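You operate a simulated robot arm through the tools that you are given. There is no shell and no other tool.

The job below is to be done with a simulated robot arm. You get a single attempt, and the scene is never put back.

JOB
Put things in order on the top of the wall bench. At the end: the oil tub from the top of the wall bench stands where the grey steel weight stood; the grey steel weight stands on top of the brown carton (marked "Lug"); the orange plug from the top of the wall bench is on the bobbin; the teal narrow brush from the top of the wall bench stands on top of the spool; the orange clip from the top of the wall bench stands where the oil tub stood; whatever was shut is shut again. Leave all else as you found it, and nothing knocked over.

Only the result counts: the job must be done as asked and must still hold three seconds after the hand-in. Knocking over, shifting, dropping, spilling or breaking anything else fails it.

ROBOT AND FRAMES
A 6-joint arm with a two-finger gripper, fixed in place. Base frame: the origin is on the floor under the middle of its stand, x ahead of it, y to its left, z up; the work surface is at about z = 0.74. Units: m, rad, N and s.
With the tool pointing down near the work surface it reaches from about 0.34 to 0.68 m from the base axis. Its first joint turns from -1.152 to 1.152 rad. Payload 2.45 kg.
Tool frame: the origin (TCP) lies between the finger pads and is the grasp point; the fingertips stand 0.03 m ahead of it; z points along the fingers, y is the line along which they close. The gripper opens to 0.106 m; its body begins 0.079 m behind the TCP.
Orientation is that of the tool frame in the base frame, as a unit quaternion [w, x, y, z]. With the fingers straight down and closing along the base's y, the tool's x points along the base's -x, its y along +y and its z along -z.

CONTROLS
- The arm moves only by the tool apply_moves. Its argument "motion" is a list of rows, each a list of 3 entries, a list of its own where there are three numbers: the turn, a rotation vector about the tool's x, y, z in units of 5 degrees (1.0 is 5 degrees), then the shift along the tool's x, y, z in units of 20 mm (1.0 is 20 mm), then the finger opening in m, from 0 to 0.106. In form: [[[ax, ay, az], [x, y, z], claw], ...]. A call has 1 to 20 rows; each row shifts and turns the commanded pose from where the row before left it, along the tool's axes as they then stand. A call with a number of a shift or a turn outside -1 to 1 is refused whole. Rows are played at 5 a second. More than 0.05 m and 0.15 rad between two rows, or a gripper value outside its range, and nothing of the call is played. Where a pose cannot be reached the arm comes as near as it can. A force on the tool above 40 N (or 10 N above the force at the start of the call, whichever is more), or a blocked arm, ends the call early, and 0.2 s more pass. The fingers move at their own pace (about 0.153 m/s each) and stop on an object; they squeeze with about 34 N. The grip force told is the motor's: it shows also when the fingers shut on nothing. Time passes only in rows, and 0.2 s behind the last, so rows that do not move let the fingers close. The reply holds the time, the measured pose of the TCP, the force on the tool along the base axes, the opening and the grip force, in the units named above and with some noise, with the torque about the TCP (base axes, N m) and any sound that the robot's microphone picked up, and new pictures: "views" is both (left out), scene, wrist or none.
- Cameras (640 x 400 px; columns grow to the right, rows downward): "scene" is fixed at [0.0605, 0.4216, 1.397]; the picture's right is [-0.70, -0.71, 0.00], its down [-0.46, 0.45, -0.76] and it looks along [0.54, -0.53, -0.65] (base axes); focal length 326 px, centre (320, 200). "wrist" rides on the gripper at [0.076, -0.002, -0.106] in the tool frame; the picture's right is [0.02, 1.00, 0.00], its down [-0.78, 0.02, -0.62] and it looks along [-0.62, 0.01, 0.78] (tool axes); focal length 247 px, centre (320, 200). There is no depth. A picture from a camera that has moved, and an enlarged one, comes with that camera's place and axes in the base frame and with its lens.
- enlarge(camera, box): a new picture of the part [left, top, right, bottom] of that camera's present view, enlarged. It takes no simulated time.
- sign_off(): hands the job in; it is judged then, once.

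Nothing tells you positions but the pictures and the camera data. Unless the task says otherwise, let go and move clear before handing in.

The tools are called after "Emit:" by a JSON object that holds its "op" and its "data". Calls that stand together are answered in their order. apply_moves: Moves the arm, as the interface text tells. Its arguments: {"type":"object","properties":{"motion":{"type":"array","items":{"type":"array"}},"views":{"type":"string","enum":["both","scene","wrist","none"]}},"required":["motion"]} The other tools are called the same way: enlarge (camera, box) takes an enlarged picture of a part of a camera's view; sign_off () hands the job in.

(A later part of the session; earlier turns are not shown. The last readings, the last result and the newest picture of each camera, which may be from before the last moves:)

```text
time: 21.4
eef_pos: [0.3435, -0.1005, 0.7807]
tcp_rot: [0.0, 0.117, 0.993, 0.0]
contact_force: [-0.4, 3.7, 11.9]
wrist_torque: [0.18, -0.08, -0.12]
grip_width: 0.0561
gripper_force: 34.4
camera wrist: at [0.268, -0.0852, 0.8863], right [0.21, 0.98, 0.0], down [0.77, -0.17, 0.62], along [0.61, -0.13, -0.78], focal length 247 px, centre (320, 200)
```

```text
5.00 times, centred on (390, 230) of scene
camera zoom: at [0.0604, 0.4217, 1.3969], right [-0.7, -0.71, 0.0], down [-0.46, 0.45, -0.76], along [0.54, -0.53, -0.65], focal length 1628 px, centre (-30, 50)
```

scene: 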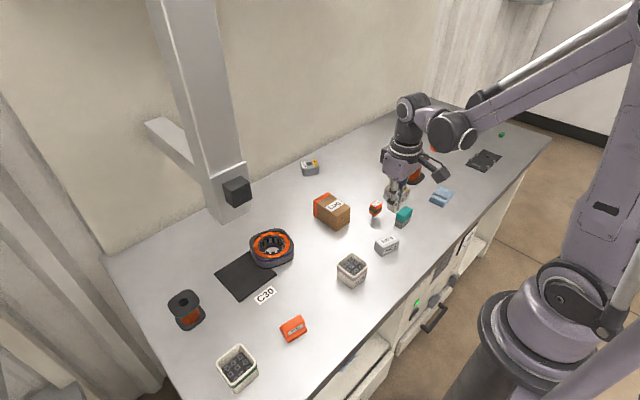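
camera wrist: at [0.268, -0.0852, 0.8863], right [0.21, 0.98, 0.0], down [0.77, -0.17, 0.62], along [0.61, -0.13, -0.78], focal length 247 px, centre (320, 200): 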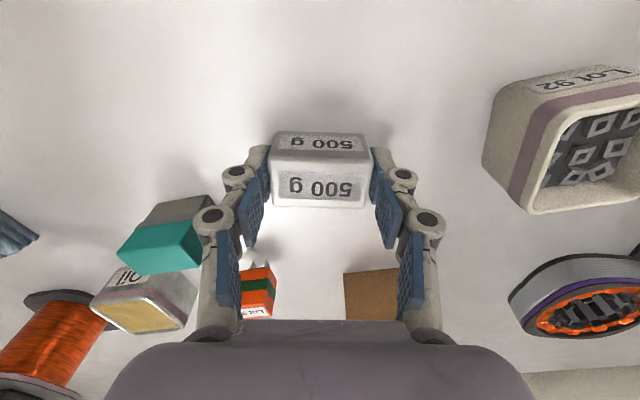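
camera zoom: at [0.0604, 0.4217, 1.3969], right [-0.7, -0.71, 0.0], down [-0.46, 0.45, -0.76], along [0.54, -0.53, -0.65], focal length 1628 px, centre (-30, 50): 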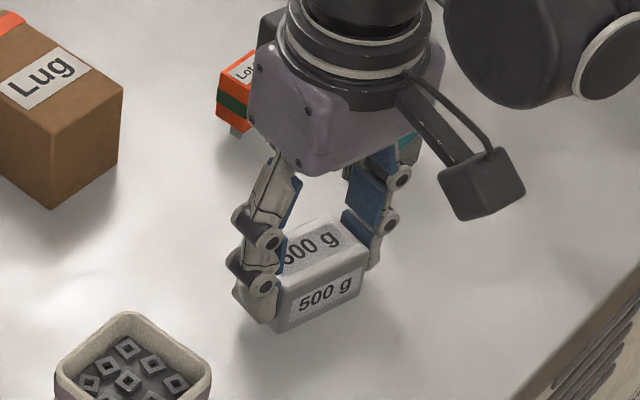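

Emit:
{"op": "apply_moves", "data": {"motion": [[[0, 0, 0], [0, 0, -0.1], 0.03], [[0, 0, 0], [0, 0, -0.1], 0.03], [[0, 0, 0], [0, 0, -0.1], 0.03], [[0, 0, 0], [0, 0, -0.1], 0.03], [[0, 0, 0], [0, 0, -0.1], 0.03]], "views": "wrist"}}

Emit:
{"op": "enlarge", "data": {"camera": "scene", "box": [350, 190, 430, 270]}}

```text
time: 22.6
eef_pos: [0.3438, -0.1008, 0.7907]
tcp_rot: [-0.001, 0.117, 0.993, 0.0]
contact_force: [0.5, -1.1, -4.9]
wrist_torque: [-0.02, 0.03, 0.03]
grip_width: 0.0553
gripper_force: 34.3
camera wrist: at [0.2683, -0.0856, 0.8961], right [0.21, 0.98, 0.0], down [0.77, -0.17, 0.62], along [0.61, -0.13, -0.78], focal length 247 px, centre (320, 200)
```

wrist: 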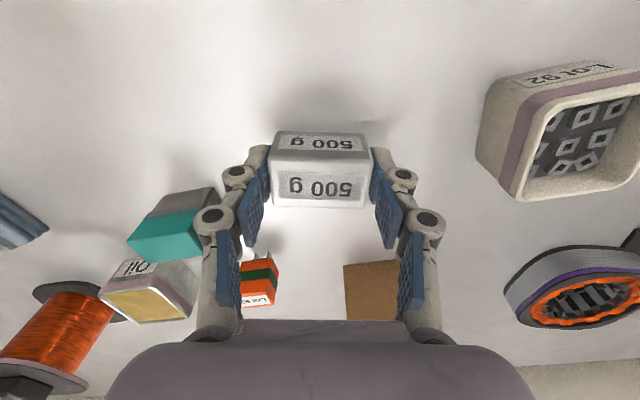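

```text
5.00 times, centred on (390, 230) of scene
camera zoom: at [0.0605, 0.4216, 1.397], right [-0.7, -0.71, 0.0], down [-0.46, 0.45, -0.76], along [0.54, -0.53, -0.65], focal length 1628 px, centre (-30, 50)
```

zoom: 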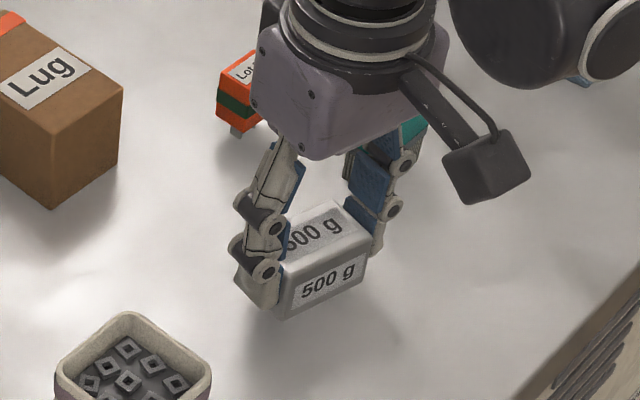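

A slow lift works: the force reads -4.9 N, so the weight is held. I'll keep raising it gently.

Emit:
{"op": "apply_moves", "data": {"motion": [[[0, 0, 0], [0, 0, -0.12], 0.03], [[0, 0, 0], [0, 0, -0.16], 0.03], [[0, 0, 0], [0, 0, -0.2], 0.03], [[0, 0, 0], [0, 0, -0.24], 0.03], [[0, 0, 0], [0, 0, -0.28], 0.03], [[0, 0, 0], [0, 0, -0.3], 0.03], [[0, 0, 0], [0, 0, -0.3], 0.03], [[0, 0, 0], [0, 0, -0.3], 0.03], [[0, 0, 0], [0, 0, -0.3], 0.03], [[0, 0, 0], [0, 0, -0.3], 0.03], [[0, 0, 0], [0, 0, -0.3], 0.03], [[0, 0, 0], [0, 0, -0.3], 0.03], [[0, 0, 0], [0, 0, -0.3], 0.03], [[0, 0, 0], [0, 0, -0.3], 0.03], [[0, 0, 0], [0, 0, -0.25], 0.03], [[0, 0, 0], [0, 0, -0.15], 0.03]], "views": "wrist"}}

```text
time: 26.0
eef_pos: [0.3427, -0.101, 0.8721]
tcp_rot: [0.0, 0.117, 0.993, -0.001]
contact_force: [-0.1, -0.1, -4.7]
wrist_torque: [-0.02, -0.01, -0.01]
grip_width: 0.0555
gripper_force: 33.8
camera wrist: at [0.2687, -0.0856, 0.9781], right [0.21, 0.98, 0.0], down [0.77, -0.17, 0.62], along [0.61, -0.13, -0.78], focal length 247 px, centre (320, 200)
```

wrist: 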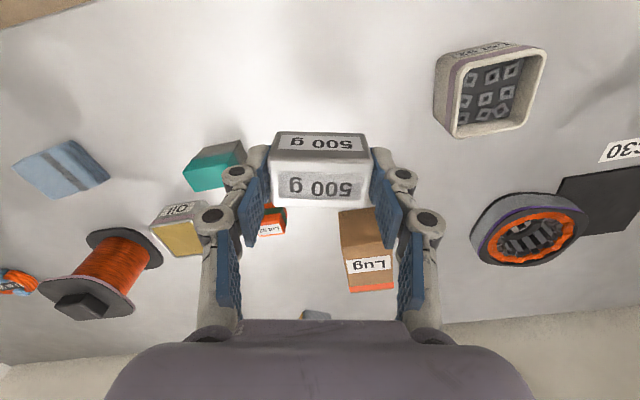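

The weight is held firmly. I'll turn it square and carry it slowly over the carton.

Emit:
{"op": "apply_moves", "data": {"motion": [[[0, 0, -0.4], [0, 0, 0], 0.03], [[0, 0, -0.5], [0, 0, 0], 0.03], [[0, 0, -0.5], [0, 0, 0], 0.03], [[0, 0, -0.5], [0, 0, 0], 0.03], [[0, 0, -0.5], [0, 0, 0], 0.03], [[0, 0, -0.3], [0, 0, 0], 0.03], [[0, 0, 0], [-0.2, 0.05, 0], 0.03], [[0, 0, 0], [-0.4, 0.1, 0], 0.03], [[0, 0, 0], [-0.6, 0.1, 0], 0.03], [[0, 0, 0], [-0.8, 0.1, 0], 0.03], [[0, 0, 0], [-0.9, 0.1, 0], 0.03], [[0, 0, 0], [-0.9, 0.1, 0], 0.03], [[0, 0, 0], [-0.9, 0.1, 0], 0.03], [[0, 0, 0], [-0.9, 0.1, 0], 0.03], [[0, 0, 0], [-0.9, 0.1, 0], 0.03], [[0, 0, 0], [-0.9, 0.1, 0], 0.03], [[0, 0, 0], [-0.8, 0.05, 0], 0.03], [[0, 0, 0], [-0.5, 0, 0], 0.03], [[0, 0, 0], [-0.3, 0, 0], 0.03], [[0, 0, 0], [-0.15, 0, 0], 0.03]], "views": "both"}}

```text
time: 30.2
eef_pos: [0.5267, -0.0807, 0.8712]
tcp_rot: [0.001, -0.001, 1.0, 0.0]
contact_force: [0.2, -0.1, -4.9]
wrist_torque: [0.02, 0.03, -0.02]
grip_width: 0.0557
gripper_force: 33.8
camera wrist: at [0.4503, -0.083, 0.9781], right [-0.02, 1.0, 0.0], down [0.78, 0.02, 0.62], along [0.62, 0.01, -0.78], focal length 247 px, centre (320, 200)
```

scene: 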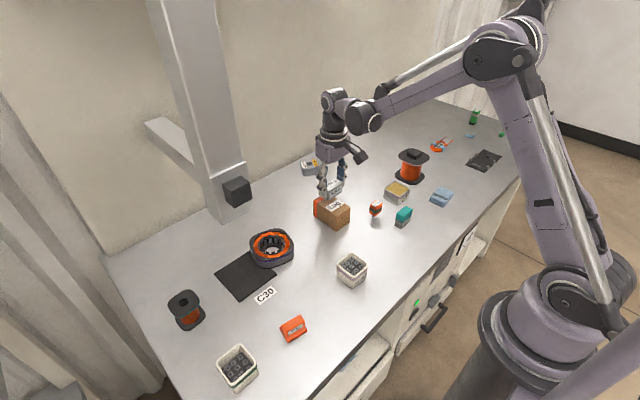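
wrist: 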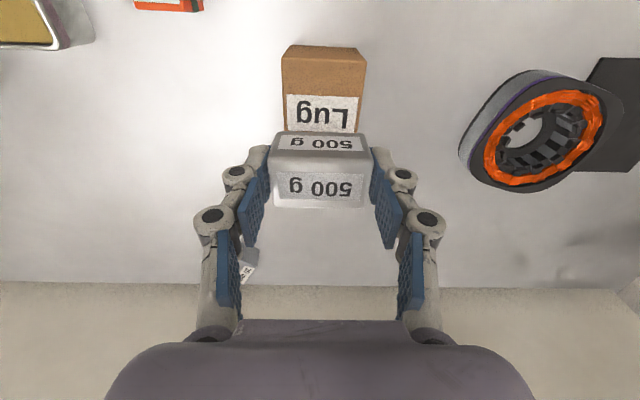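

Emit:
{"op": "apply_moves", "data": {"motion": [[[0, 0, 0], [0, 0, 0.15], 0.03], [[0, 0, 0], [0, 0, 0.25], 0.03], [[0, 0, 0], [0, 0, 0.3], 0.03], [[0, 0, 0], [0, 0, 0.3], 0.03], [[0, 0, 0], [0, 0, 0.2], 0.03], [[0, 0, 0], [0, 0, 0.1], 0.03], [[0, 0, 0], [0, 0, 0], 0.03]], "views": "both"}}

Emit:
{"op": "enlarge", "data": {"camera": "scene", "box": [290, 160, 370, 240]}}

```text
time: 31.8
eef_pos: [0.5257, -0.0809, 0.8466]
tcp_rot: [0.0, 0.0, 1.0, 0.0]
contact_force: [0.9, 0.3, -4.3]
wrist_torque: [0.04, 0.02, 0.02]
grip_width: 0.0554
gripper_force: 33.4
camera wrist: at [0.4497, -0.0836, 0.9518], right [-0.02, 1.0, 0.0], down [0.78, 0.02, 0.62], along [0.62, 0.01, -0.78], focal length 247 px, centre (320, 200)
```

scene: 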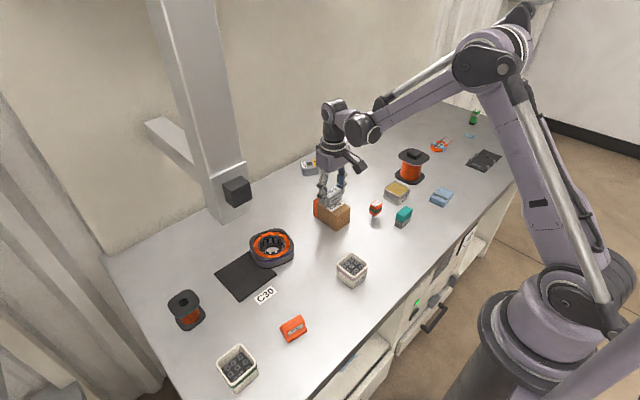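
wrist: 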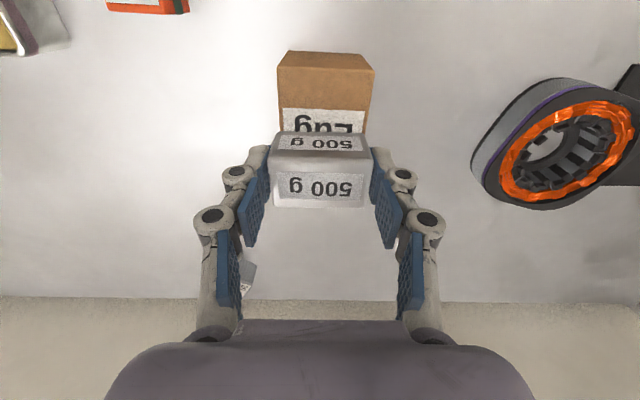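

```text
5.00 times, centred on (330, 200) of scene
camera zoom: at [0.0606, 0.4216, 1.397], right [-0.7, -0.71, 0.0], down [-0.46, 0.45, -0.76], along [0.54, -0.53, -0.65], focal length 1628 px, centre (270, 200)
```

zoom: 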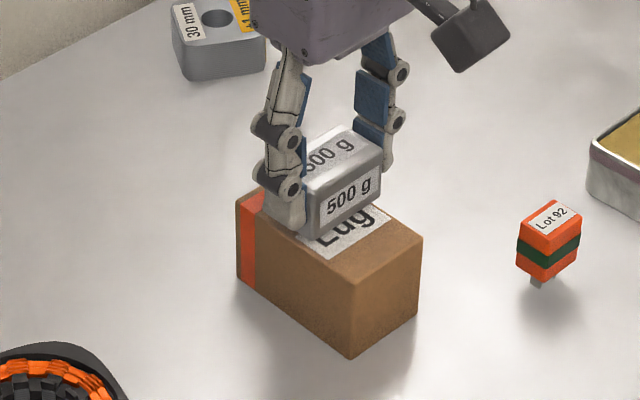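

Emit:
{"op": "apply_moves", "data": {"motion": [[[0, 0, 0], [0, 0, 0.1], 0.03], [[0, 0, 0], [0, 0, 0.1], 0.03], [[0, 0, 0], [0, 0, 0.1], 0.03], [[0, 0, 0], [0, 0, 0], 0.03]], "views": "none"}}

```text
time: 32.8
eef_pos: [0.526, -0.0805, 0.8415]
tcp_rot: [0.0, -0.001, 1.0, 0.0]
contact_force: [0.0, -0.2, 5.2]
wrist_torque: [0.12, 0.01, -0.04]
grip_width: 0.0556
gripper_force: 33.7
```

The weight now rests on the carton (force reversed to +5 N). I'll open and lift clear.

Emit:
{"op": "apply_moves", "data": {"motion": [[[0, 0, 0], [0, 0, 0], 0.058], [[0, 0, 0], [0, 0, 0], 0.065], [[0, 0, 0], [0, 0, 0], 0.08], [[0, 0, 0], [0, 0, 0], 0.09], [[0, 0, 0], [0, 0, -0.5], 0.09], [[0, 0, 0], [0, 0, -1], 0.09], [[0, 0, 0], [0, 0, -1], 0.09], [[0, 0, 0], [0, 0, -1], 0.09], [[0, 0, 0], [0, 0, -1], 0.09]], "views": "both"}}

Emit:
{"op": "enlarge", "data": {"camera": "scene", "box": [290, 160, 370, 240]}}

```text
time: 34.8
eef_pos: [0.5252, -0.0821, 0.9308]
tcp_rot: [0.0, 0.0, 1.0, -0.001]
contact_force: [0.5, 0.7, -0.1]
wrist_torque: [-0.02, -0.02, 0.01]
grip_width: 0.0899
gripper_force: 0.0
camera wrist: at [0.4495, -0.0833, 1.0366], right [-0.02, 1.0, 0.0], down [0.78, 0.02, 0.62], along [0.62, 0.01, -0.78], focal length 247 px, centre (320, 200)
```

scene: 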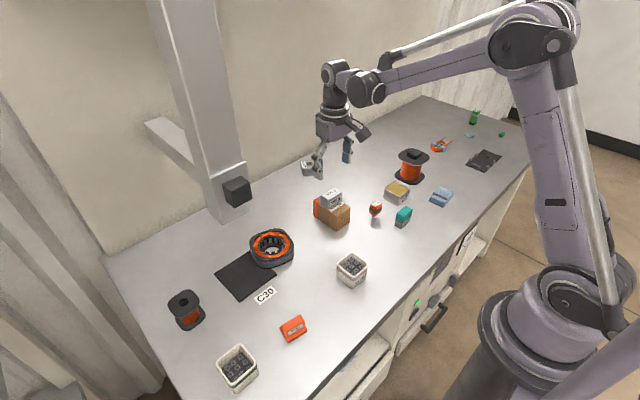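
wrist: 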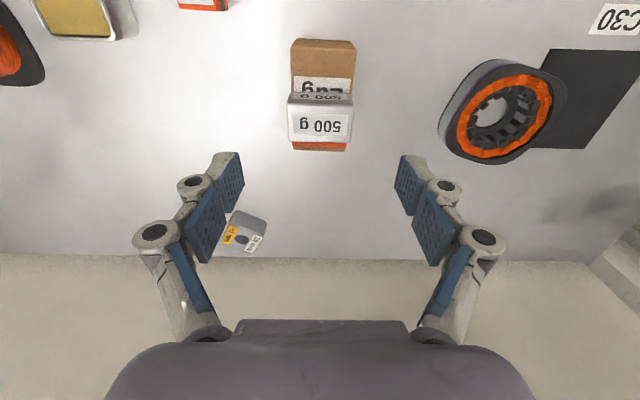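

```text
5.00 times, centred on (330, 200) of scene
camera zoom: at [0.0605, 0.4216, 1.397], right [-0.7, -0.71, 0.0], down [-0.46, 0.45, -0.76], along [0.54, -0.53, -0.65], focal length 1628 px, centre (270, 200)
```

zoom: 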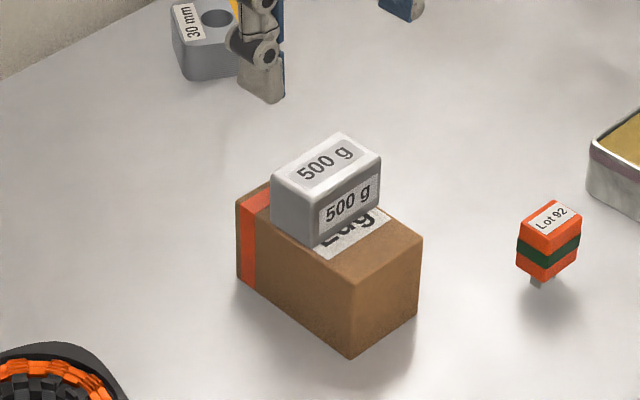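

The weight stands on the carton. Next is the oil tub, so I'll move above it and check its exact place.

Emit:
{"op": "apply_moves", "data": {"motion": [[[0, 0, 0], [0.4, -0.9, 0], 0.1], [[0, 0, 0], [0.4, -0.95, 0], 0.1], [[0, 0, 0], [0.4, -0.95, 0], 0.1], [[0, 0, 0], [0.35, -0.95, 0], 0.1], [[0, 0, 0], [0.35, -0.95, 0], 0.1], [[0, 0, 0], [0.35, -0.95, 0], 0.1], [[0, 0, 0], [0.35, -0.95, 0], 0.1], [[0, 0, 0], [0.35, -0.95, 0], 0.1], [[0, 0, 0], [0.35, -0.95, 0], 0.1], [[0, 0, 0], [0.25, -0.95, 0], 0.1], [[0, 0, 0], [0.2, -0.95, 0], 0.1], [[0, 0, 0], [0, 0, 0], 0.1]], "views": "both"}}

Emit:
{"op": "enlarge", "data": {"camera": "wrist", "box": [260, 50, 380, 150]}}

```text
time: 37.4
eef_pos: [0.4521, -0.2895, 0.9307]
tcp_rot: [0.001, -0.001, 1.0, 0.0]
contact_force: [0.2, 0.5, 0.5]
wrist_torque: [0.04, 0.0, 0.0]
grip_width: 0.0999
gripper_force: 0.1
camera wrist: at [0.3757, -0.2918, 1.0364], right [-0.02, 1.0, 0.0], down [0.78, 0.02, 0.62], along [0.62, 0.01, -0.78], focal length 247 px, centre (320, 200)
```

scene: 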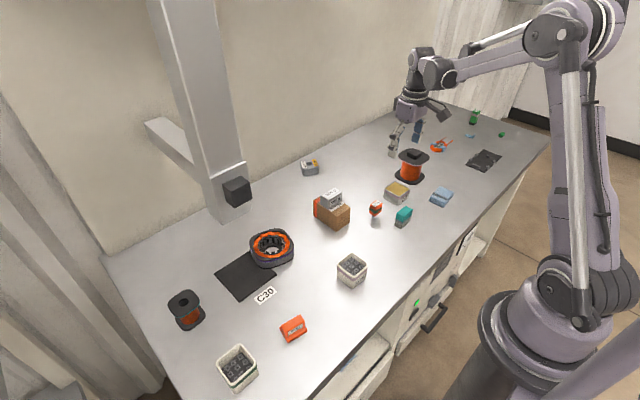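
wrist: 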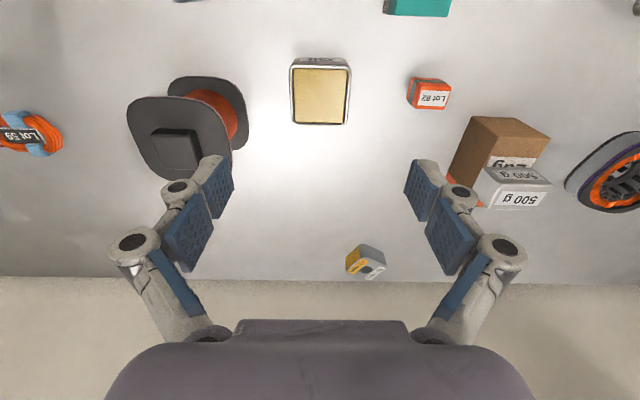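

```text
4.00 times, centred on (320, 100) of wrist
camera zoom: at [0.3757, -0.2918, 1.0364], right [-0.02, 1.0, 0.0], down [0.78, 0.02, 0.62], along [0.62, 0.01, -0.78], focal length 988 px, centre (320, 600)
```

zoom: 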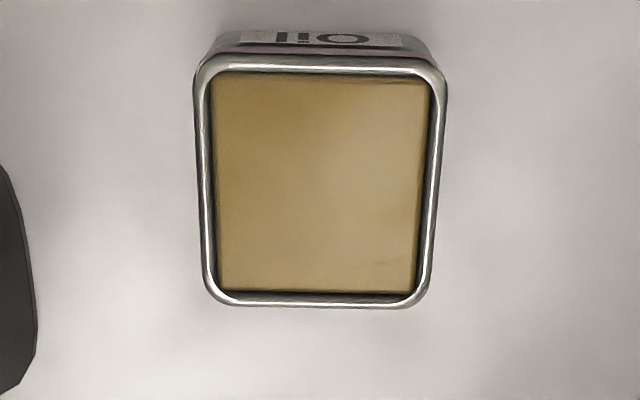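

The tub is centred at (0.451, -0.291), about 60 × 58 mm. I'll go down over it with the fingers at 82 mm so they clear the spool's flange.

Emit:
{"op": "apply_moves", "data": {"motion": [[[0, 0, 0.2], [0.05, -0.09, 0.5], 0.082], [[0, 0, 0], [0, 0, 1], 0.082], [[0, 0, 0], [0, 0, 1], 0.082], [[0, 0, 0], [0, 0, 1], 0.082], [[0, 0, 0], [0, 0, 1], 0.082], [[0, 0, 0], [0, 0, 1], 0.082], [[0, 0, 0], [0, 0, 0.6], 0.082], [[0, 0, 0], [0, 0, 0], 0.082]], "views": "both"}}

Emit:
{"op": "enlarge", "data": {"camera": "scene", "box": [360, 130, 460, 230]}}

```text
time: 39.2
eef_pos: [0.4507, -0.29, 0.8081]
tcp_rot: [-0.001, 0.008, 1.0, 0.0]
contact_force: [0.9, -0.2, 0.2]
wrist_torque: [0.01, 0.01, 0.0]
grip_width: 0.082
gripper_force: 0.0
camera wrist: at [0.3737, -0.2918, 0.9139], right [-0.01, 1.0, 0.0], down [0.78, 0.0, 0.62], along [0.62, 0.0, -0.78], focal length 247 px, centre (320, 200)
```

scene: 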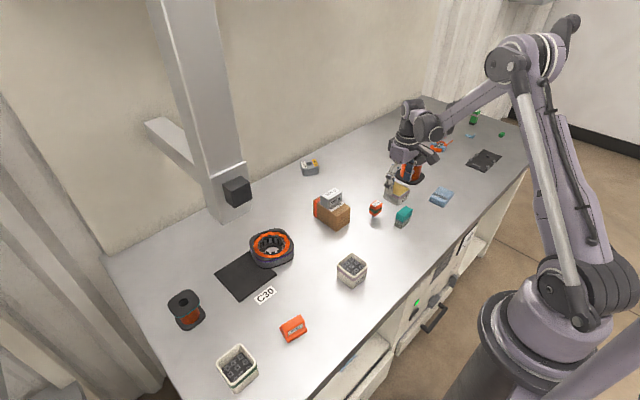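
wrist: 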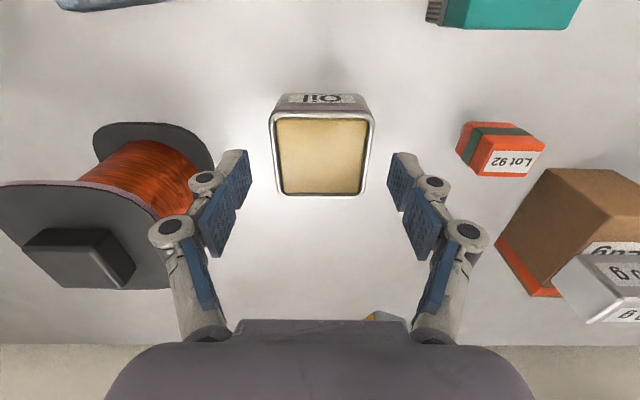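

```text
4.00 times, centred on (410, 180) of scene
camera zoom: at [0.0605, 0.4216, 1.397], right [-0.7, -0.71, 0.0], down [-0.46, 0.45, -0.76], along [0.54, -0.53, -0.65], focal length 1303 px, centre (-40, 280)
```

zoom: 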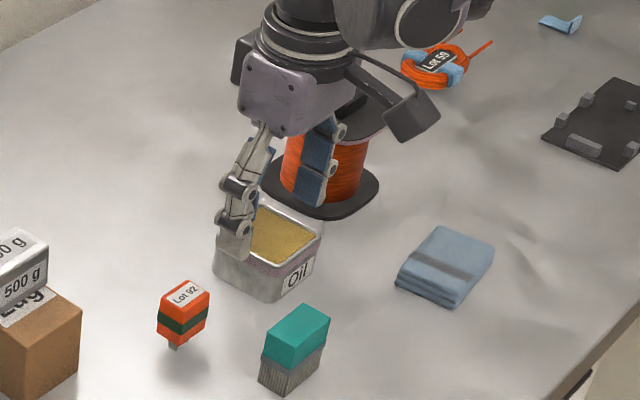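

Emit:
{"op": "apply_moves", "data": {"motion": [[[0, 0, 0], [0, -0.03, 0.4], 0.076], [[0, 0, 0], [0, 0, 0.6], 0.076], [[0, 0, 0], [0, 0, 0.6], 0.076], [[0, 0, 0], [0, 0, 0], 0.076]], "views": "both"}}

Emit:
{"op": "enlarge", "data": {"camera": "wrist", "box": [140, 100, 460, 320]}}

```text
time: 40.2
eef_pos: [0.4505, -0.2915, 0.7767]
tcp_rot: [0.0, 0.008, 1.0, 0.0]
contact_force: [-0.4, 0.6, -0.1]
wrist_torque: [0.02, -0.03, 0.01]
grip_width: 0.0763
gripper_force: 0.2
camera wrist: at [0.3738, -0.292, 0.8819], right [-0.01, 1.0, 0.0], down [0.78, 0.0, 0.62], along [0.62, 0.0, -0.78], focal length 247 px, centre (320, 200)
```

scene: 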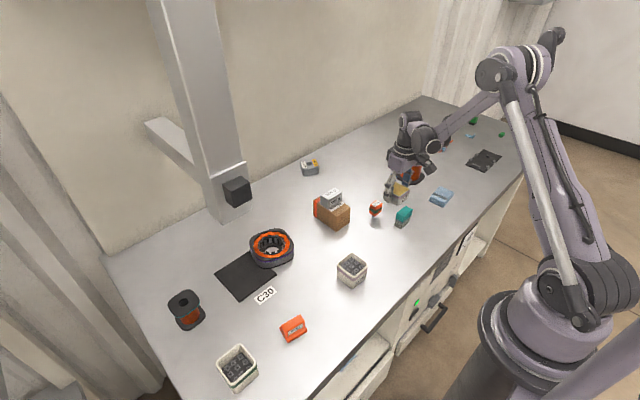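
wrist: 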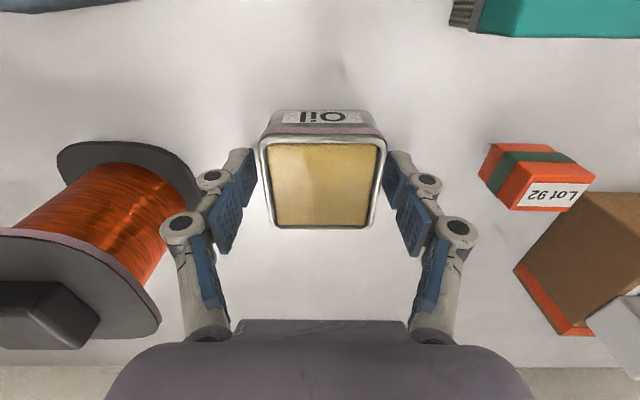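

```text
1.82 times, centred on (300, 210) of wrist
camera zoom: at [0.3738, -0.292, 0.8819], right [-0.01, 1.0, 0.0], down [0.78, 0.0, 0.62], along [0.62, 0.0, -0.78], focal length 449 px, centre (356, 182)
```

zoom: 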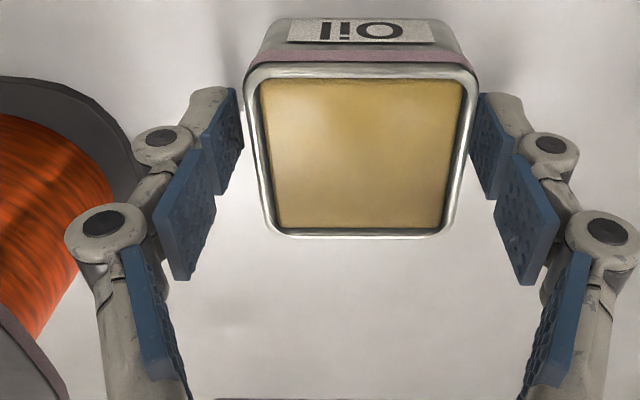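

Emit:
{"op": "apply_moves", "data": {"motion": [[[0, 0, 0], [0, 0, 0], 0.068], [[0, 0, 0], [0, 0, 0], 0.062], [[0, 0, 0], [0, 0, 0], 0.055], [[0, 0, 0], [0, 0, 0], 0.045], [[0, 0, 0], [0, 0, 0], 0.045]], "views": "wrist"}}

```text
time: 41.4
eef_pos: [0.4495, -0.2902, 0.7771]
tcp_rot: [0.0, 0.008, 1.0, 0.0]
contact_force: [0.7, 1.7, 5.1]
wrist_torque: [0.11, 0.0, 0.09]
grip_width: 0.0593
gripper_force: 33.4
camera wrist: at [0.3738, -0.2919, 0.8823], right [-0.01, 1.0, 0.0], down [0.78, 0.0, 0.62], along [0.62, 0.0, -0.78], focal length 247 px, centre (320, 200)
```

wrist: 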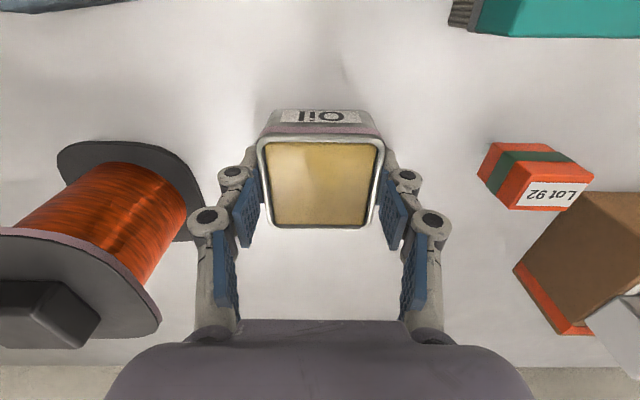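

Gripped at 59 mm, which matches the tub. I'll lift slowly and check the load.

Emit:
{"op": "apply_moves", "data": {"motion": [[[0, 0, 0], [0, 0, -0.08], 0.045], [[0, 0, 0], [0, 0, -0.1], 0.045], [[0, 0, 0], [0, 0, -0.12], 0.045], [[0, 0, 0], [0, 0, -0.15], 0.045], [[0, 0, 0], [0, 0, -0.2], 0.045], [[0, 0, 0], [0, 0, -0.2], 0.045], [[0, 0, 0], [0, 0, -0.15], 0.045], [[0, 0, 0], [0, 0, -0.1], 0.045], [[0, 0, 0], [0, 0, 0], 0.045]], "views": "both"}}

Emit:
{"op": "enlarge", "data": {"camera": "scene", "box": [360, 130, 460, 230]}}

```text
time: 43.4
eef_pos: [0.4509, -0.291, 0.7993]
tcp_rot: [0.0, 0.007, 1.0, 0.0]
contact_force: [-0.5, 0.3, -1.9]
wrist_torque: [0.01, -0.02, 0.0]
grip_width: 0.0595
gripper_force: 34.3
camera wrist: at [0.3744, -0.2923, 0.9042], right [-0.01, 1.0, 0.0], down [0.78, 0.0, 0.62], along [0.62, 0.0, -0.78], focal length 247 px, centre (320, 200)
```

scene: 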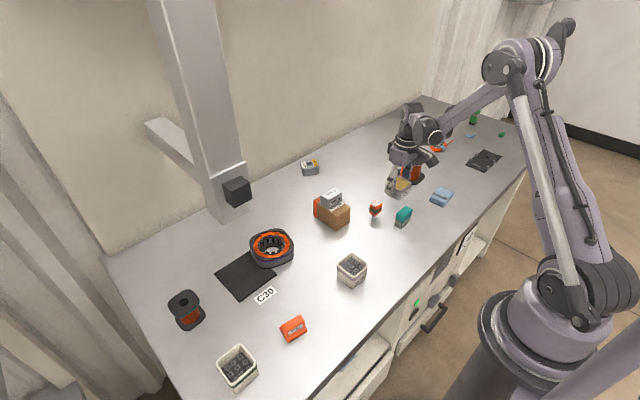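
wrist: 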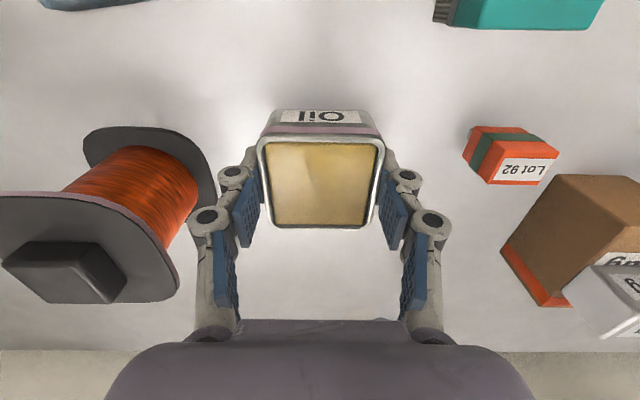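

```text
4.00 times, centred on (410, 180) of scene
camera zoom: at [0.0605, 0.4216, 1.397], right [-0.7, -0.71, 0.0], down [-0.46, 0.45, -0.76], along [0.54, -0.53, -0.65], focal length 1303 px, centre (-40, 280)
```

zoom: 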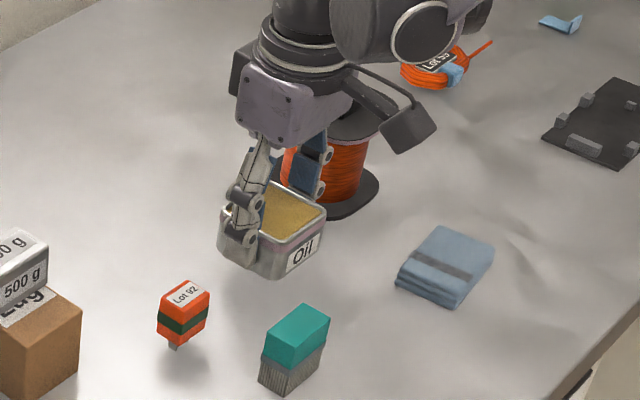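

Emit:
{"op": "apply_moves", "data": {"motion": [[[0, 0, 0], [0, 0, -0.12], 0.045], [[0, 0, 0], [0, 0, -0.2], 0.045], [[0, 0, 0], [0, 0, -0.28], 0.045], [[0, 0, 0], [0, 0, -0.35], 0.045], [[0, 0, 0], [0, 0, -0.4], 0.045], [[0, 0, 0], [0, 0, -0.4], 0.045], [[0, 0, 0], [0, 0, -0.4], 0.045], [[0, 0, 0], [0, 0, -0.4], 0.045], [[0, 0, 0], [0, 0, -0.35], 0.045], [[0, 0, 0], [0, 0, -0.28], 0.045], [[0, 0, 0], [0, 0, -0.2], 0.045], [[0, 0, 0], [0, 0, -0.12], 0.045], [[0, 0, 0], [0, 0, 0], 0.045]], "views": "none"}}

Emit:
{"op": "apply_moves", "data": {"motion": [[[0, 0, 0], [0.06, 0.1, 0], 0.045], [[0, 0, 0], [0.12, 0.2, 0], 0.045], [[0, 0, 0], [0.18, 0.3, 0], 0.045], [[0, 0, 0], [0.24, 0.4, 0], 0.045], [[0, 0, 0], [0.3, 0.5, 0], 0.045], [[0, 0, 0], [0.3, 0.55, 0], 0.045], [[0, 0, 0], [0.3, 0.55, 0], 0.045], [[0, 0, 0], [0.3, 0.55, 0], 0.045], [[0, 0, 0], [0.3, 0.55, 0], 0.045], [[0, 0, 0], [0.3, 0.55, 0], 0.045], [[0, 0, 0], [0.3, 0.55, 0], 0.045], [[0, 0, 0], [0.3, 0.55, 0], 0.045], [[0, 0, 0], [0.3, 0.55, 0], 0.045], [[0, 0, 0], [0.3, 0.55, 0], 0.045], [[0, 0, 0], [0.3, 0.55, 0], 0.045], [[0, 0, 0], [0.3, 0.55, 0], 0.045], [[0, 0, 0], [0.3, 0.5, 0], 0.045], [[0, 0, 0], [0.24, 0.4, 0], 0.045], [[0, 0, 0], [0.16, 0.3, 0], 0.045], [[0, 0, 0], [0.1, 0.2, 0], 0.045]], "views": "both"}}

```text
time: 46.2
eef_pos: [0.4508, -0.2908, 0.8684]
tcp_rot: [0.0, 0.008, 1.0, 0.0]
contact_force: [0.4, -0.5, -1.9]
wrist_torque: [-0.01, 0.0, 0.0]
grip_width: 0.0595
gripper_force: 33.6
```

```text
time: 50.4
eef_pos: [0.354, -0.111, 0.8679]
tcp_rot: [0.0, 0.008, 1.0, 0.0]
contact_force: [-0.2, 0.2, -2.8]
wrist_torque: [-0.04, -0.01, 0.01]
grip_width: 0.0594
gripper_force: 33.7
camera wrist: at [0.2767, -0.1118, 0.974], right [-0.01, 1.0, 0.0], down [0.78, 0.0, 0.62], along [0.62, 0.0, -0.78], focal length 247 px, centre (320, 200)
```

scene: 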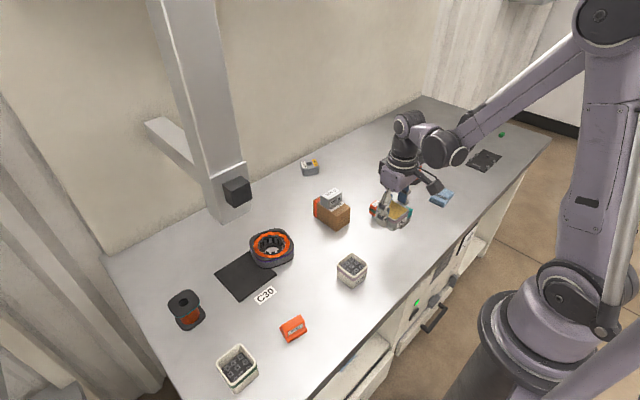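
wrist: 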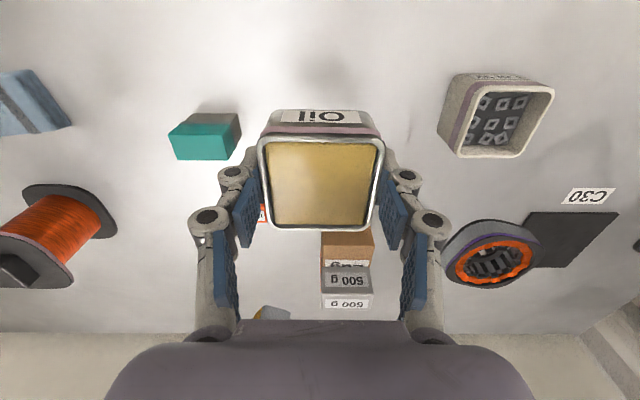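

Emit:
{"op": "apply_moves", "data": {"motion": [[[0, 0, 0], [0.1, 0.12, 0.1], 0.045], [[0, 0, 0], [0.12, 0.15, 0.2], 0.045], [[0, 0, 0], [0.12, 0.15, 0.3], 0.045], [[0, 0, 0], [0.06, 0.08, 0.4], 0.045], [[0, 0, 0], [0, 0, 0.5], 0.045], [[0, 0, 0], [0, 0, 0.5], 0.045], [[0, 0, 0], [0, 0, 0.5], 0.045], [[0, 0, 0], [0, 0, 0.5], 0.045], [[0, 0, 0], [0, 0, 0.4], 0.045], [[0, 0, 0], [0, 0, 0.3], 0.045], [[0, 0, 0], [0, 0, 0.2], 0.045], [[0, 0, 0], [0, 0, 0.15], 0.045], [[0, 0, 0], [0, 0, 0], 0.045]], "views": "both"}}

Emit:
{"op": "enlarge", "data": {"camera": "scene", "box": [350, 180, 450, 280]}}

```text
time: 53.2
eef_pos: [0.3454, -0.0999, 0.7873]
tcp_rot: [0.0, 0.007, 1.0, 0.0]
contact_force: [-0.5, 0.3, -1.4]
wrist_torque: [0.05, 0.01, 0.0]
grip_width: 0.0597
gripper_force: 33.6
camera wrist: at [0.2693, -0.1018, 0.8931], right [-0.01, 1.0, 0.0], down [0.78, 0.0, 0.62], along [0.62, 0.0, -0.78], focal length 247 px, centre (320, 200)
```

scene: 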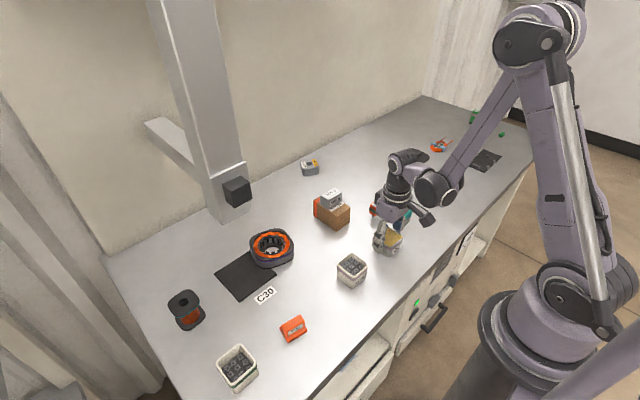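
wrist: 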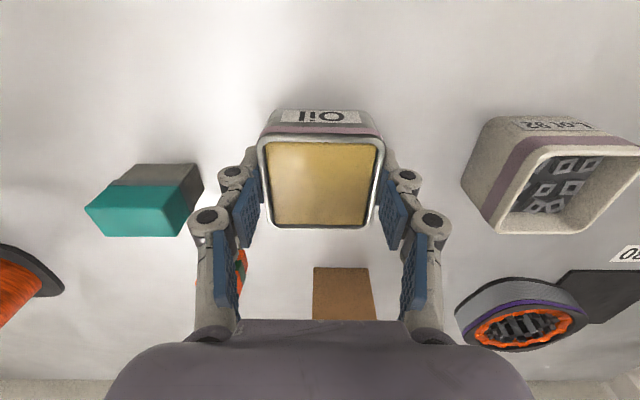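

```text
4.00 times, centred on (400, 230) of scene
camera zoom: at [0.0605, 0.4216, 1.397], right [-0.7, -0.71, 0.0], down [-0.46, 0.45, -0.76], along [0.54, -0.53, -0.65], focal length 1303 px, centre (0, 80)
```

zoom: 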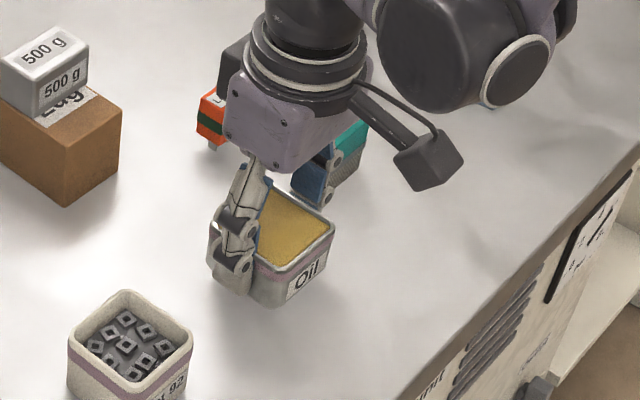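

Emit:
{"op": "apply_moves", "data": {"motion": [[[0, 0, 0], [0, 0, 0.1], 0.045], [[0, 0, 0], [0, 0, 0.1], 0.045], [[0, 0, 0], [0, 0, 0.1], 0.045], [[0, 0, 0], [0, 0, 0.1], 0.045], [[0, 0, 0], [0, 0, 0], 0.045]], "views": "none"}}

```text
time: 54.4
eef_pos: [0.3458, -0.1007, 0.7794]
tcp_rot: [0.0, 0.007, 1.0, 0.001]
contact_force: [-0.1, -0.1, -2.7]
wrist_torque: [-0.02, -0.03, 0.01]
grip_width: 0.0593
gripper_force: 33.6
```

Emit:
{"op": "apply_moves", "data": {"motion": [[[0, 0, 0], [0, 0, 0.08], 0.045], [[0, 0, 0], [0, 0, 0.08], 0.045], [[0, 0, 0], [0, 0, 0], 0.045]], "views": "none"}}

```text
time: 55.2
eef_pos: [0.3469, -0.101, 0.7765]
tcp_rot: [-0.001, 0.009, 1.0, 0.0]
contact_force: [-0.7, -0.8, -3.0]
wrist_torque: [0.01, 0.0, 0.01]
grip_width: 0.0593
gripper_force: 34.1
```

Emit:
{"op": "apply_moves", "data": {"motion": [[[0, 0, 0], [0, 0, 0.07], 0.045], [[0, 0, 0], [0, 0, 0.07], 0.045], [[0, 0, 0], [0, 0, 0], 0.045]], "views": "both"}}

Emit:
{"op": "enlarge", "data": {"camera": "scene", "box": [360, 210, 420, 270]}}

```text
time: 56.0
eef_pos: [0.3471, -0.1017, 0.7755]
tcp_rot: [0.001, 0.008, 1.0, 0.0]
contact_force: [-0.9, -0.6, -2.0]
wrist_torque: [-0.02, 0.05, 0.0]
grip_width: 0.0594
gripper_force: 34.0
out of reach, approached as far as the arm can: row 2
camera wrist: at [0.2709, -0.1022, 0.8827], right [-0.01, 1.0, 0.0], down [0.78, 0.0, 0.62], along [0.62, 0.0, -0.78], focal length 247 px, centre (320, 200)
```

scene: 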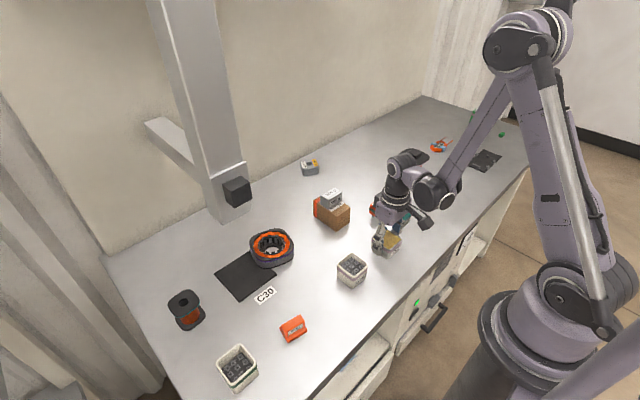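
wrist: 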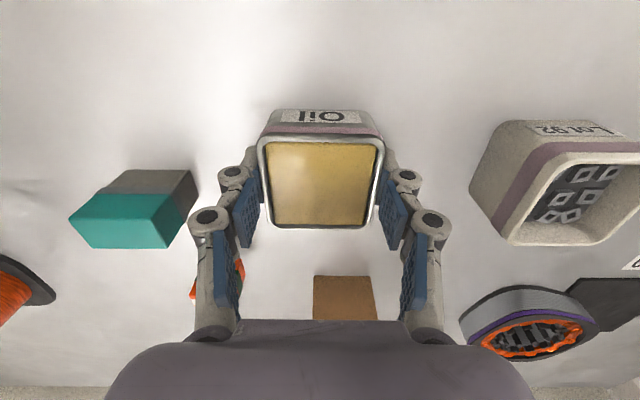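

```text
6.67 times, centred on (390, 240) of scene
camera zoom: at [0.0605, 0.4216, 1.397], right [-0.7, -0.71, 0.0], down [-0.46, 0.45, -0.76], along [0.54, -0.53, -0.65], focal length 2171 px, centre (-147, -67)
```

zoom: 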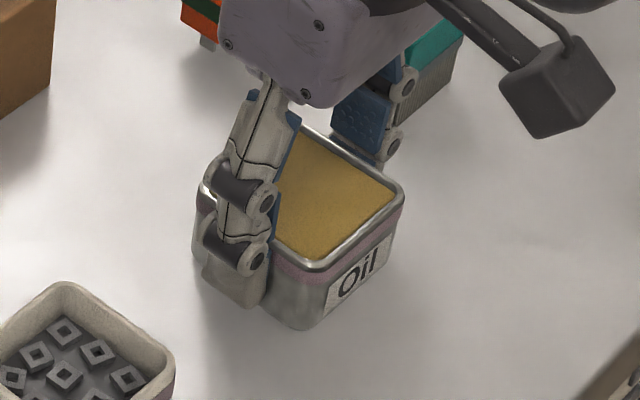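

Emit:
{"op": "apply_moves", "data": {"motion": [[[0, 0, 0], [-0.1, 0, 0], 0.045], [[0, 0, 0], [-0.1, 0, 0], 0.045], [[0, 0, 0], [0, 0, 0.05], 0.045], [[0, 0, 0], [0, 0, 0.05], 0.045], [[0, 0, 0], [0, 0, 0], 0.045]], "views": "none"}}

```text
time: 57.2
eef_pos: [0.3521, -0.1004, 0.7746]
tcp_rot: [0.001, 0.008, 1.0, 0.0]
contact_force: [0.0, -0.9, 22.8]
wrist_torque: [-0.05, -0.05, 0.04]
grip_width: 0.0594
gripper_force: 33.3
```

Emit:
{"op": "apply_moves", "data": {"motion": [[[0, 0, 0], [0, 0, -0.08], 0.045], [[0, 0, 0], [0, 0, -0.07], 0.045], [[0, 0, 0], [0.08, 0, 0], 0.045], [[0, 0, 0], [0.08, 0, 0], 0.045], [[0, 0, 0], [0, 0, 0], 0.045]], "views": "none"}}

```text
time: 58.4
eef_pos: [0.3493, -0.0999, 0.7785]
tcp_rot: [0.0, 0.007, 1.0, 0.0]
contact_force: [0.4, 0.2, -1.7]
wrist_torque: [-0.02, 0.0, -0.01]
grip_width: 0.0593
gripper_force: 34.6
```

Emit:
{"op": "apply_moves", "data": {"motion": [[[0, 0, 0], [0, 0, 0.05], 0.045], [[0, 0, 0], [0, 0, 0.04], 0.045], [[0, 0, 0], [0, 0, 0], 0.045]], "views": "none"}}

```text
time: 59.2
eef_pos: [0.3477, -0.1002, 0.7762]
tcp_rot: [0.0, 0.008, 1.0, 0.0]
contact_force: [0.5, -0.5, -2.4]
wrist_torque: [0.01, 0.01, 0.0]
grip_width: 0.0594
gripper_force: 34.3
```

Emit:
{"op": "apply_moves", "data": {"motion": [[[0, 0, 0], [0, 0, 0.04], 0.045], [[0, 0, 0], [0, 0, 0], 0.045]], "views": "none"}}

```text
time: 59.8
eef_pos: [0.3489, -0.1015, 0.7768]
tcp_rot: [0.0, 0.007, 1.0, 0.0]
contact_force: [0.0, 0.4, -2.1]
wrist_torque: [-0.01, 0.03, 0.01]
grip_width: 0.0593
gripper_force: 33.6
```

Emit:
{"op": "apply_moves", "data": {"motion": [[[0, 0, 0], [0, 0, 0.04], 0.045], [[0, 0, 0], [0, 0, 0], 0.045]], "views": "none"}}

```text
time: 60.4
eef_pos: [0.349, -0.1026, 0.7753]
tcp_rot: [-0.001, 0.008, 1.0, 0.001]
contact_force: [0.5, 0.6, -2.4]
wrist_torque: [0.02, -0.03, 0.0]
grip_width: 0.0596
gripper_force: 34.7
```

Emit:
{"op": "apply_moves", "data": {"motion": [[[0, 0, 0], [0, 0, 0.04], 0.045], [[0, 0, 0], [0, 0, 0], 0.045]], "views": "none"}}

```text
time: 61.0
eef_pos: [0.3496, -0.1014, 0.7752]
tcp_rot: [0.001, 0.008, 1.0, 0.0]
contact_force: [-1.1, 0.2, 2.0]
wrist_torque: [-0.11, -0.08, -0.04]
grip_width: 0.0594
gripper_force: 33.9
```

The tub is on the bench now, about 4 mm from the weight's old centre. I'll open gently and rise.

Emit:
{"op": "apply_moves", "data": {"motion": [[[0, 0, 0], [0, 0, 0], 0.06], [[0, 0, 0], [0, 0, 0], 0.064], [[0, 0, 0], [0, 0, 0], 0.07], [[0, 0, 0], [0, 0, 0], 0.082], [[0, 0, 0], [0, 0, 0], 0.09], [[0, 0, 0], [0, 0, -0.4], 0.09], [[0, 0, 0], [0, 0, -0.8], 0.09], [[0, 0, 0], [0, 0, -1], 0.09], [[0, 0, 0], [0, 0, -1], 0.09], [[0, 0, 0], [0, 0, -1], 0.09], [[0, 0, 0], [0, 0, -1], 0.09], [[0, 0, 0], [0, 0, -1], 0.09], [[0, 0, 0], [0, 0, -1], 0.09]], "views": "both"}}

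Emit:
{"op": "enlarge", "data": {"camera": "scene", "box": [330, 180, 430, 280]}}

```text
time: 63.8
eef_pos: [0.3485, -0.1012, 0.918]
tcp_rot: [0.0, 0.008, 1.0, 0.0]
contact_force: [0.4, -0.3, 0.4]
wrist_torque: [-0.01, 0.01, 0.0]
grip_width: 0.0901
gripper_force: 0.1
camera wrist: at [0.2719, -0.1018, 1.0239], right [-0.01, 1.0, 0.0], down [0.78, 0.0, 0.62], along [0.62, 0.0, -0.78], focal length 247 px, centre (320, 200)
```

scene: 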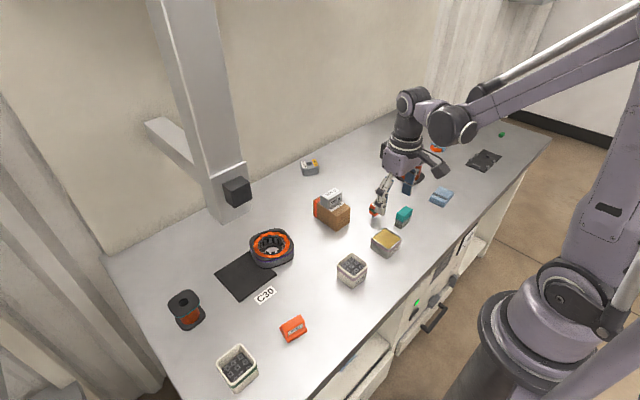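
wrist: 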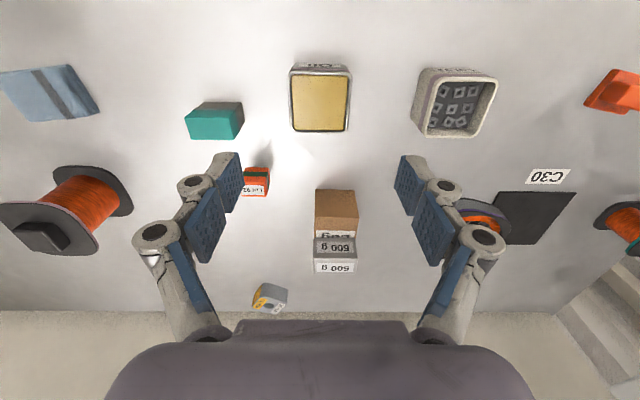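

```text
4.00 times, centred on (380, 230) of scene
camera zoom: at [0.0605, 0.4216, 1.397], right [-0.7, -0.71, 0.0], down [-0.46, 0.45, -0.76], along [0.54, -0.53, -0.65], focal length 1303 px, centre (80, 80)
```

zoom: 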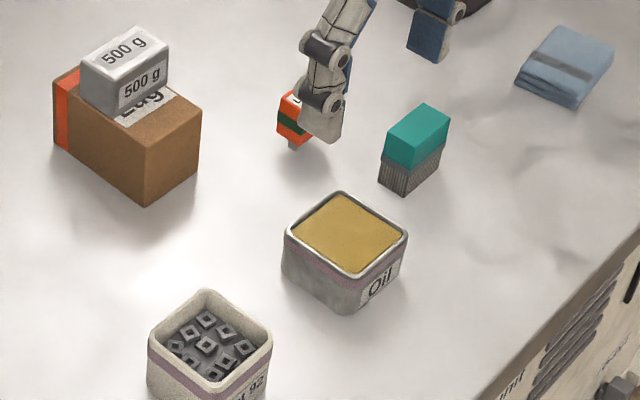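

The tub stands in the weight's old place. Next I'll go to the orange clip on the left side and look at it, and at the small bobbin too.

Emit:
{"op": "apply_moves", "data": {"motion": [[[0, 0, 0], [0, 1, 0], 0.1], [[0, 0, 0], [0, 1, 0], 0.1], [[0, 0, 0], [0, 1, 0], 0.1], [[0, 0, 0], [0, 1, 0], 0.1], [[0, 0, 0], [0, 1, 0], 0.1], [[0, 0, 0], [0, 1, 0], 0.1], [[0, 0, 0], [0, 1, 0], 0.1], [[0, 0, 0], [0, 1, 0], 0.1], [[0, 0, 0], [0, 1, 0], 0.1], [[0, 0, 0], [0, 1, 0], 0.1], [[0, 0, 0], [0, 1, 0], 0.1], [[0, 0, 0], [0, 1, 0], 0.1], [[0, 0, 0], [0, 1, 0], 0.1], [[0, 0, 0], [0, 1, 0], 0.1], [[0, 0, 0], [0, 1, 0], 0.1], [[0, 0, 0], [0, 0.7, 0], 0.1], [[0, 0, 0], [0, 0, 0], 0.1]], "views": "wrist"}}

Emit:
{"op": "enlarge", "data": {"camera": "wrist", "box": [260, 50, 400, 160]}}

Emit:
{"op": "enlarge", "data": {"camera": "wrist", "box": [380, 60, 640, 300]}}

Emit:
{"op": "enlarge", "data": {"camera": "scene", "box": [270, 300, 320, 350]}}

```text
time: 67.4
eef_pos: [0.3536, 0.2136, 0.9172]
tcp_rot: [0.0, 0.008, 1.0, 0.0]
contact_force: [0.0, 0.5, 0.0]
wrist_torque: [-0.02, -0.03, 0.03]
grip_width: 0.0998
gripper_force: 0.0
camera wrist: at [0.2768, 0.2121, 1.0235], right [-0.01, 1.0, 0.0], down [0.78, 0.0, 0.62], along [0.62, 0.0, -0.78], focal length 247 px, centre (320, 200)
```

wrist: 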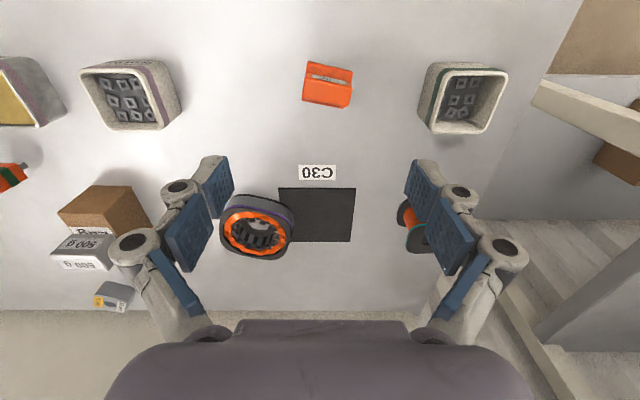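

```text
3.64 times, centred on (330, 105) of wrist
camera zoom: at [0.2768, 0.2121, 1.0235], right [-0.01, 1.0, 0.0], down [0.78, 0.0, 0.62], along [0.62, 0.0, -0.78], focal length 898 px, centre (284, 546)
```

zoom: 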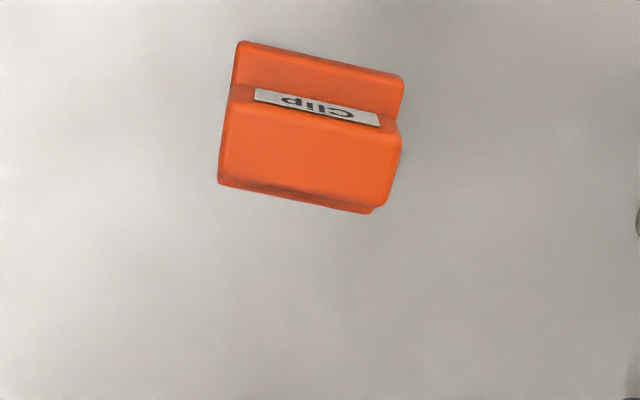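

```text
1.67 times, centred on (510, 180) of wrist
camera zoom: at [0.2768, 0.2121, 1.0235], right [-0.01, 1.0, 0.0], down [0.78, 0.0, 0.62], along [0.62, 0.0, -0.78], focal length 412 px, centre (3, 233)
```

zoom: 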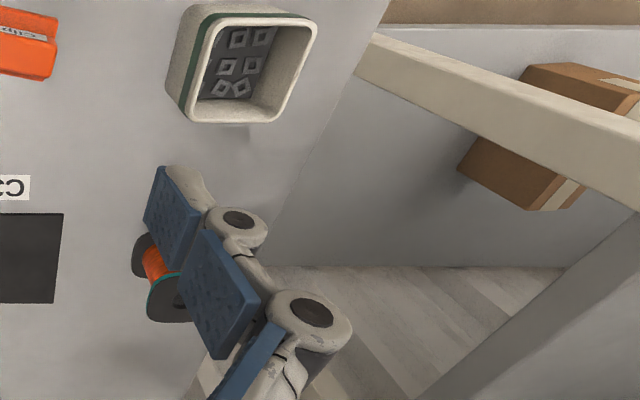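

```text
8.00 times, centred on (295, 325) of scene
camera zoom: at [0.0605, 0.4216, 1.397], right [-0.7, -0.71, 0.0], down [-0.46, 0.45, -0.76], along [0.54, -0.53, -0.65], focal length 2606 px, centre (520, -800)
```

zoom: 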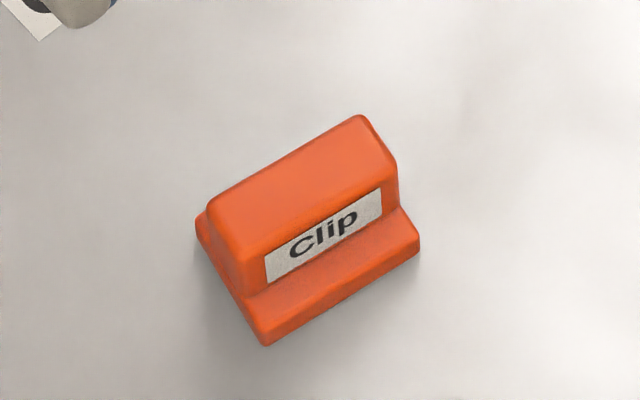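

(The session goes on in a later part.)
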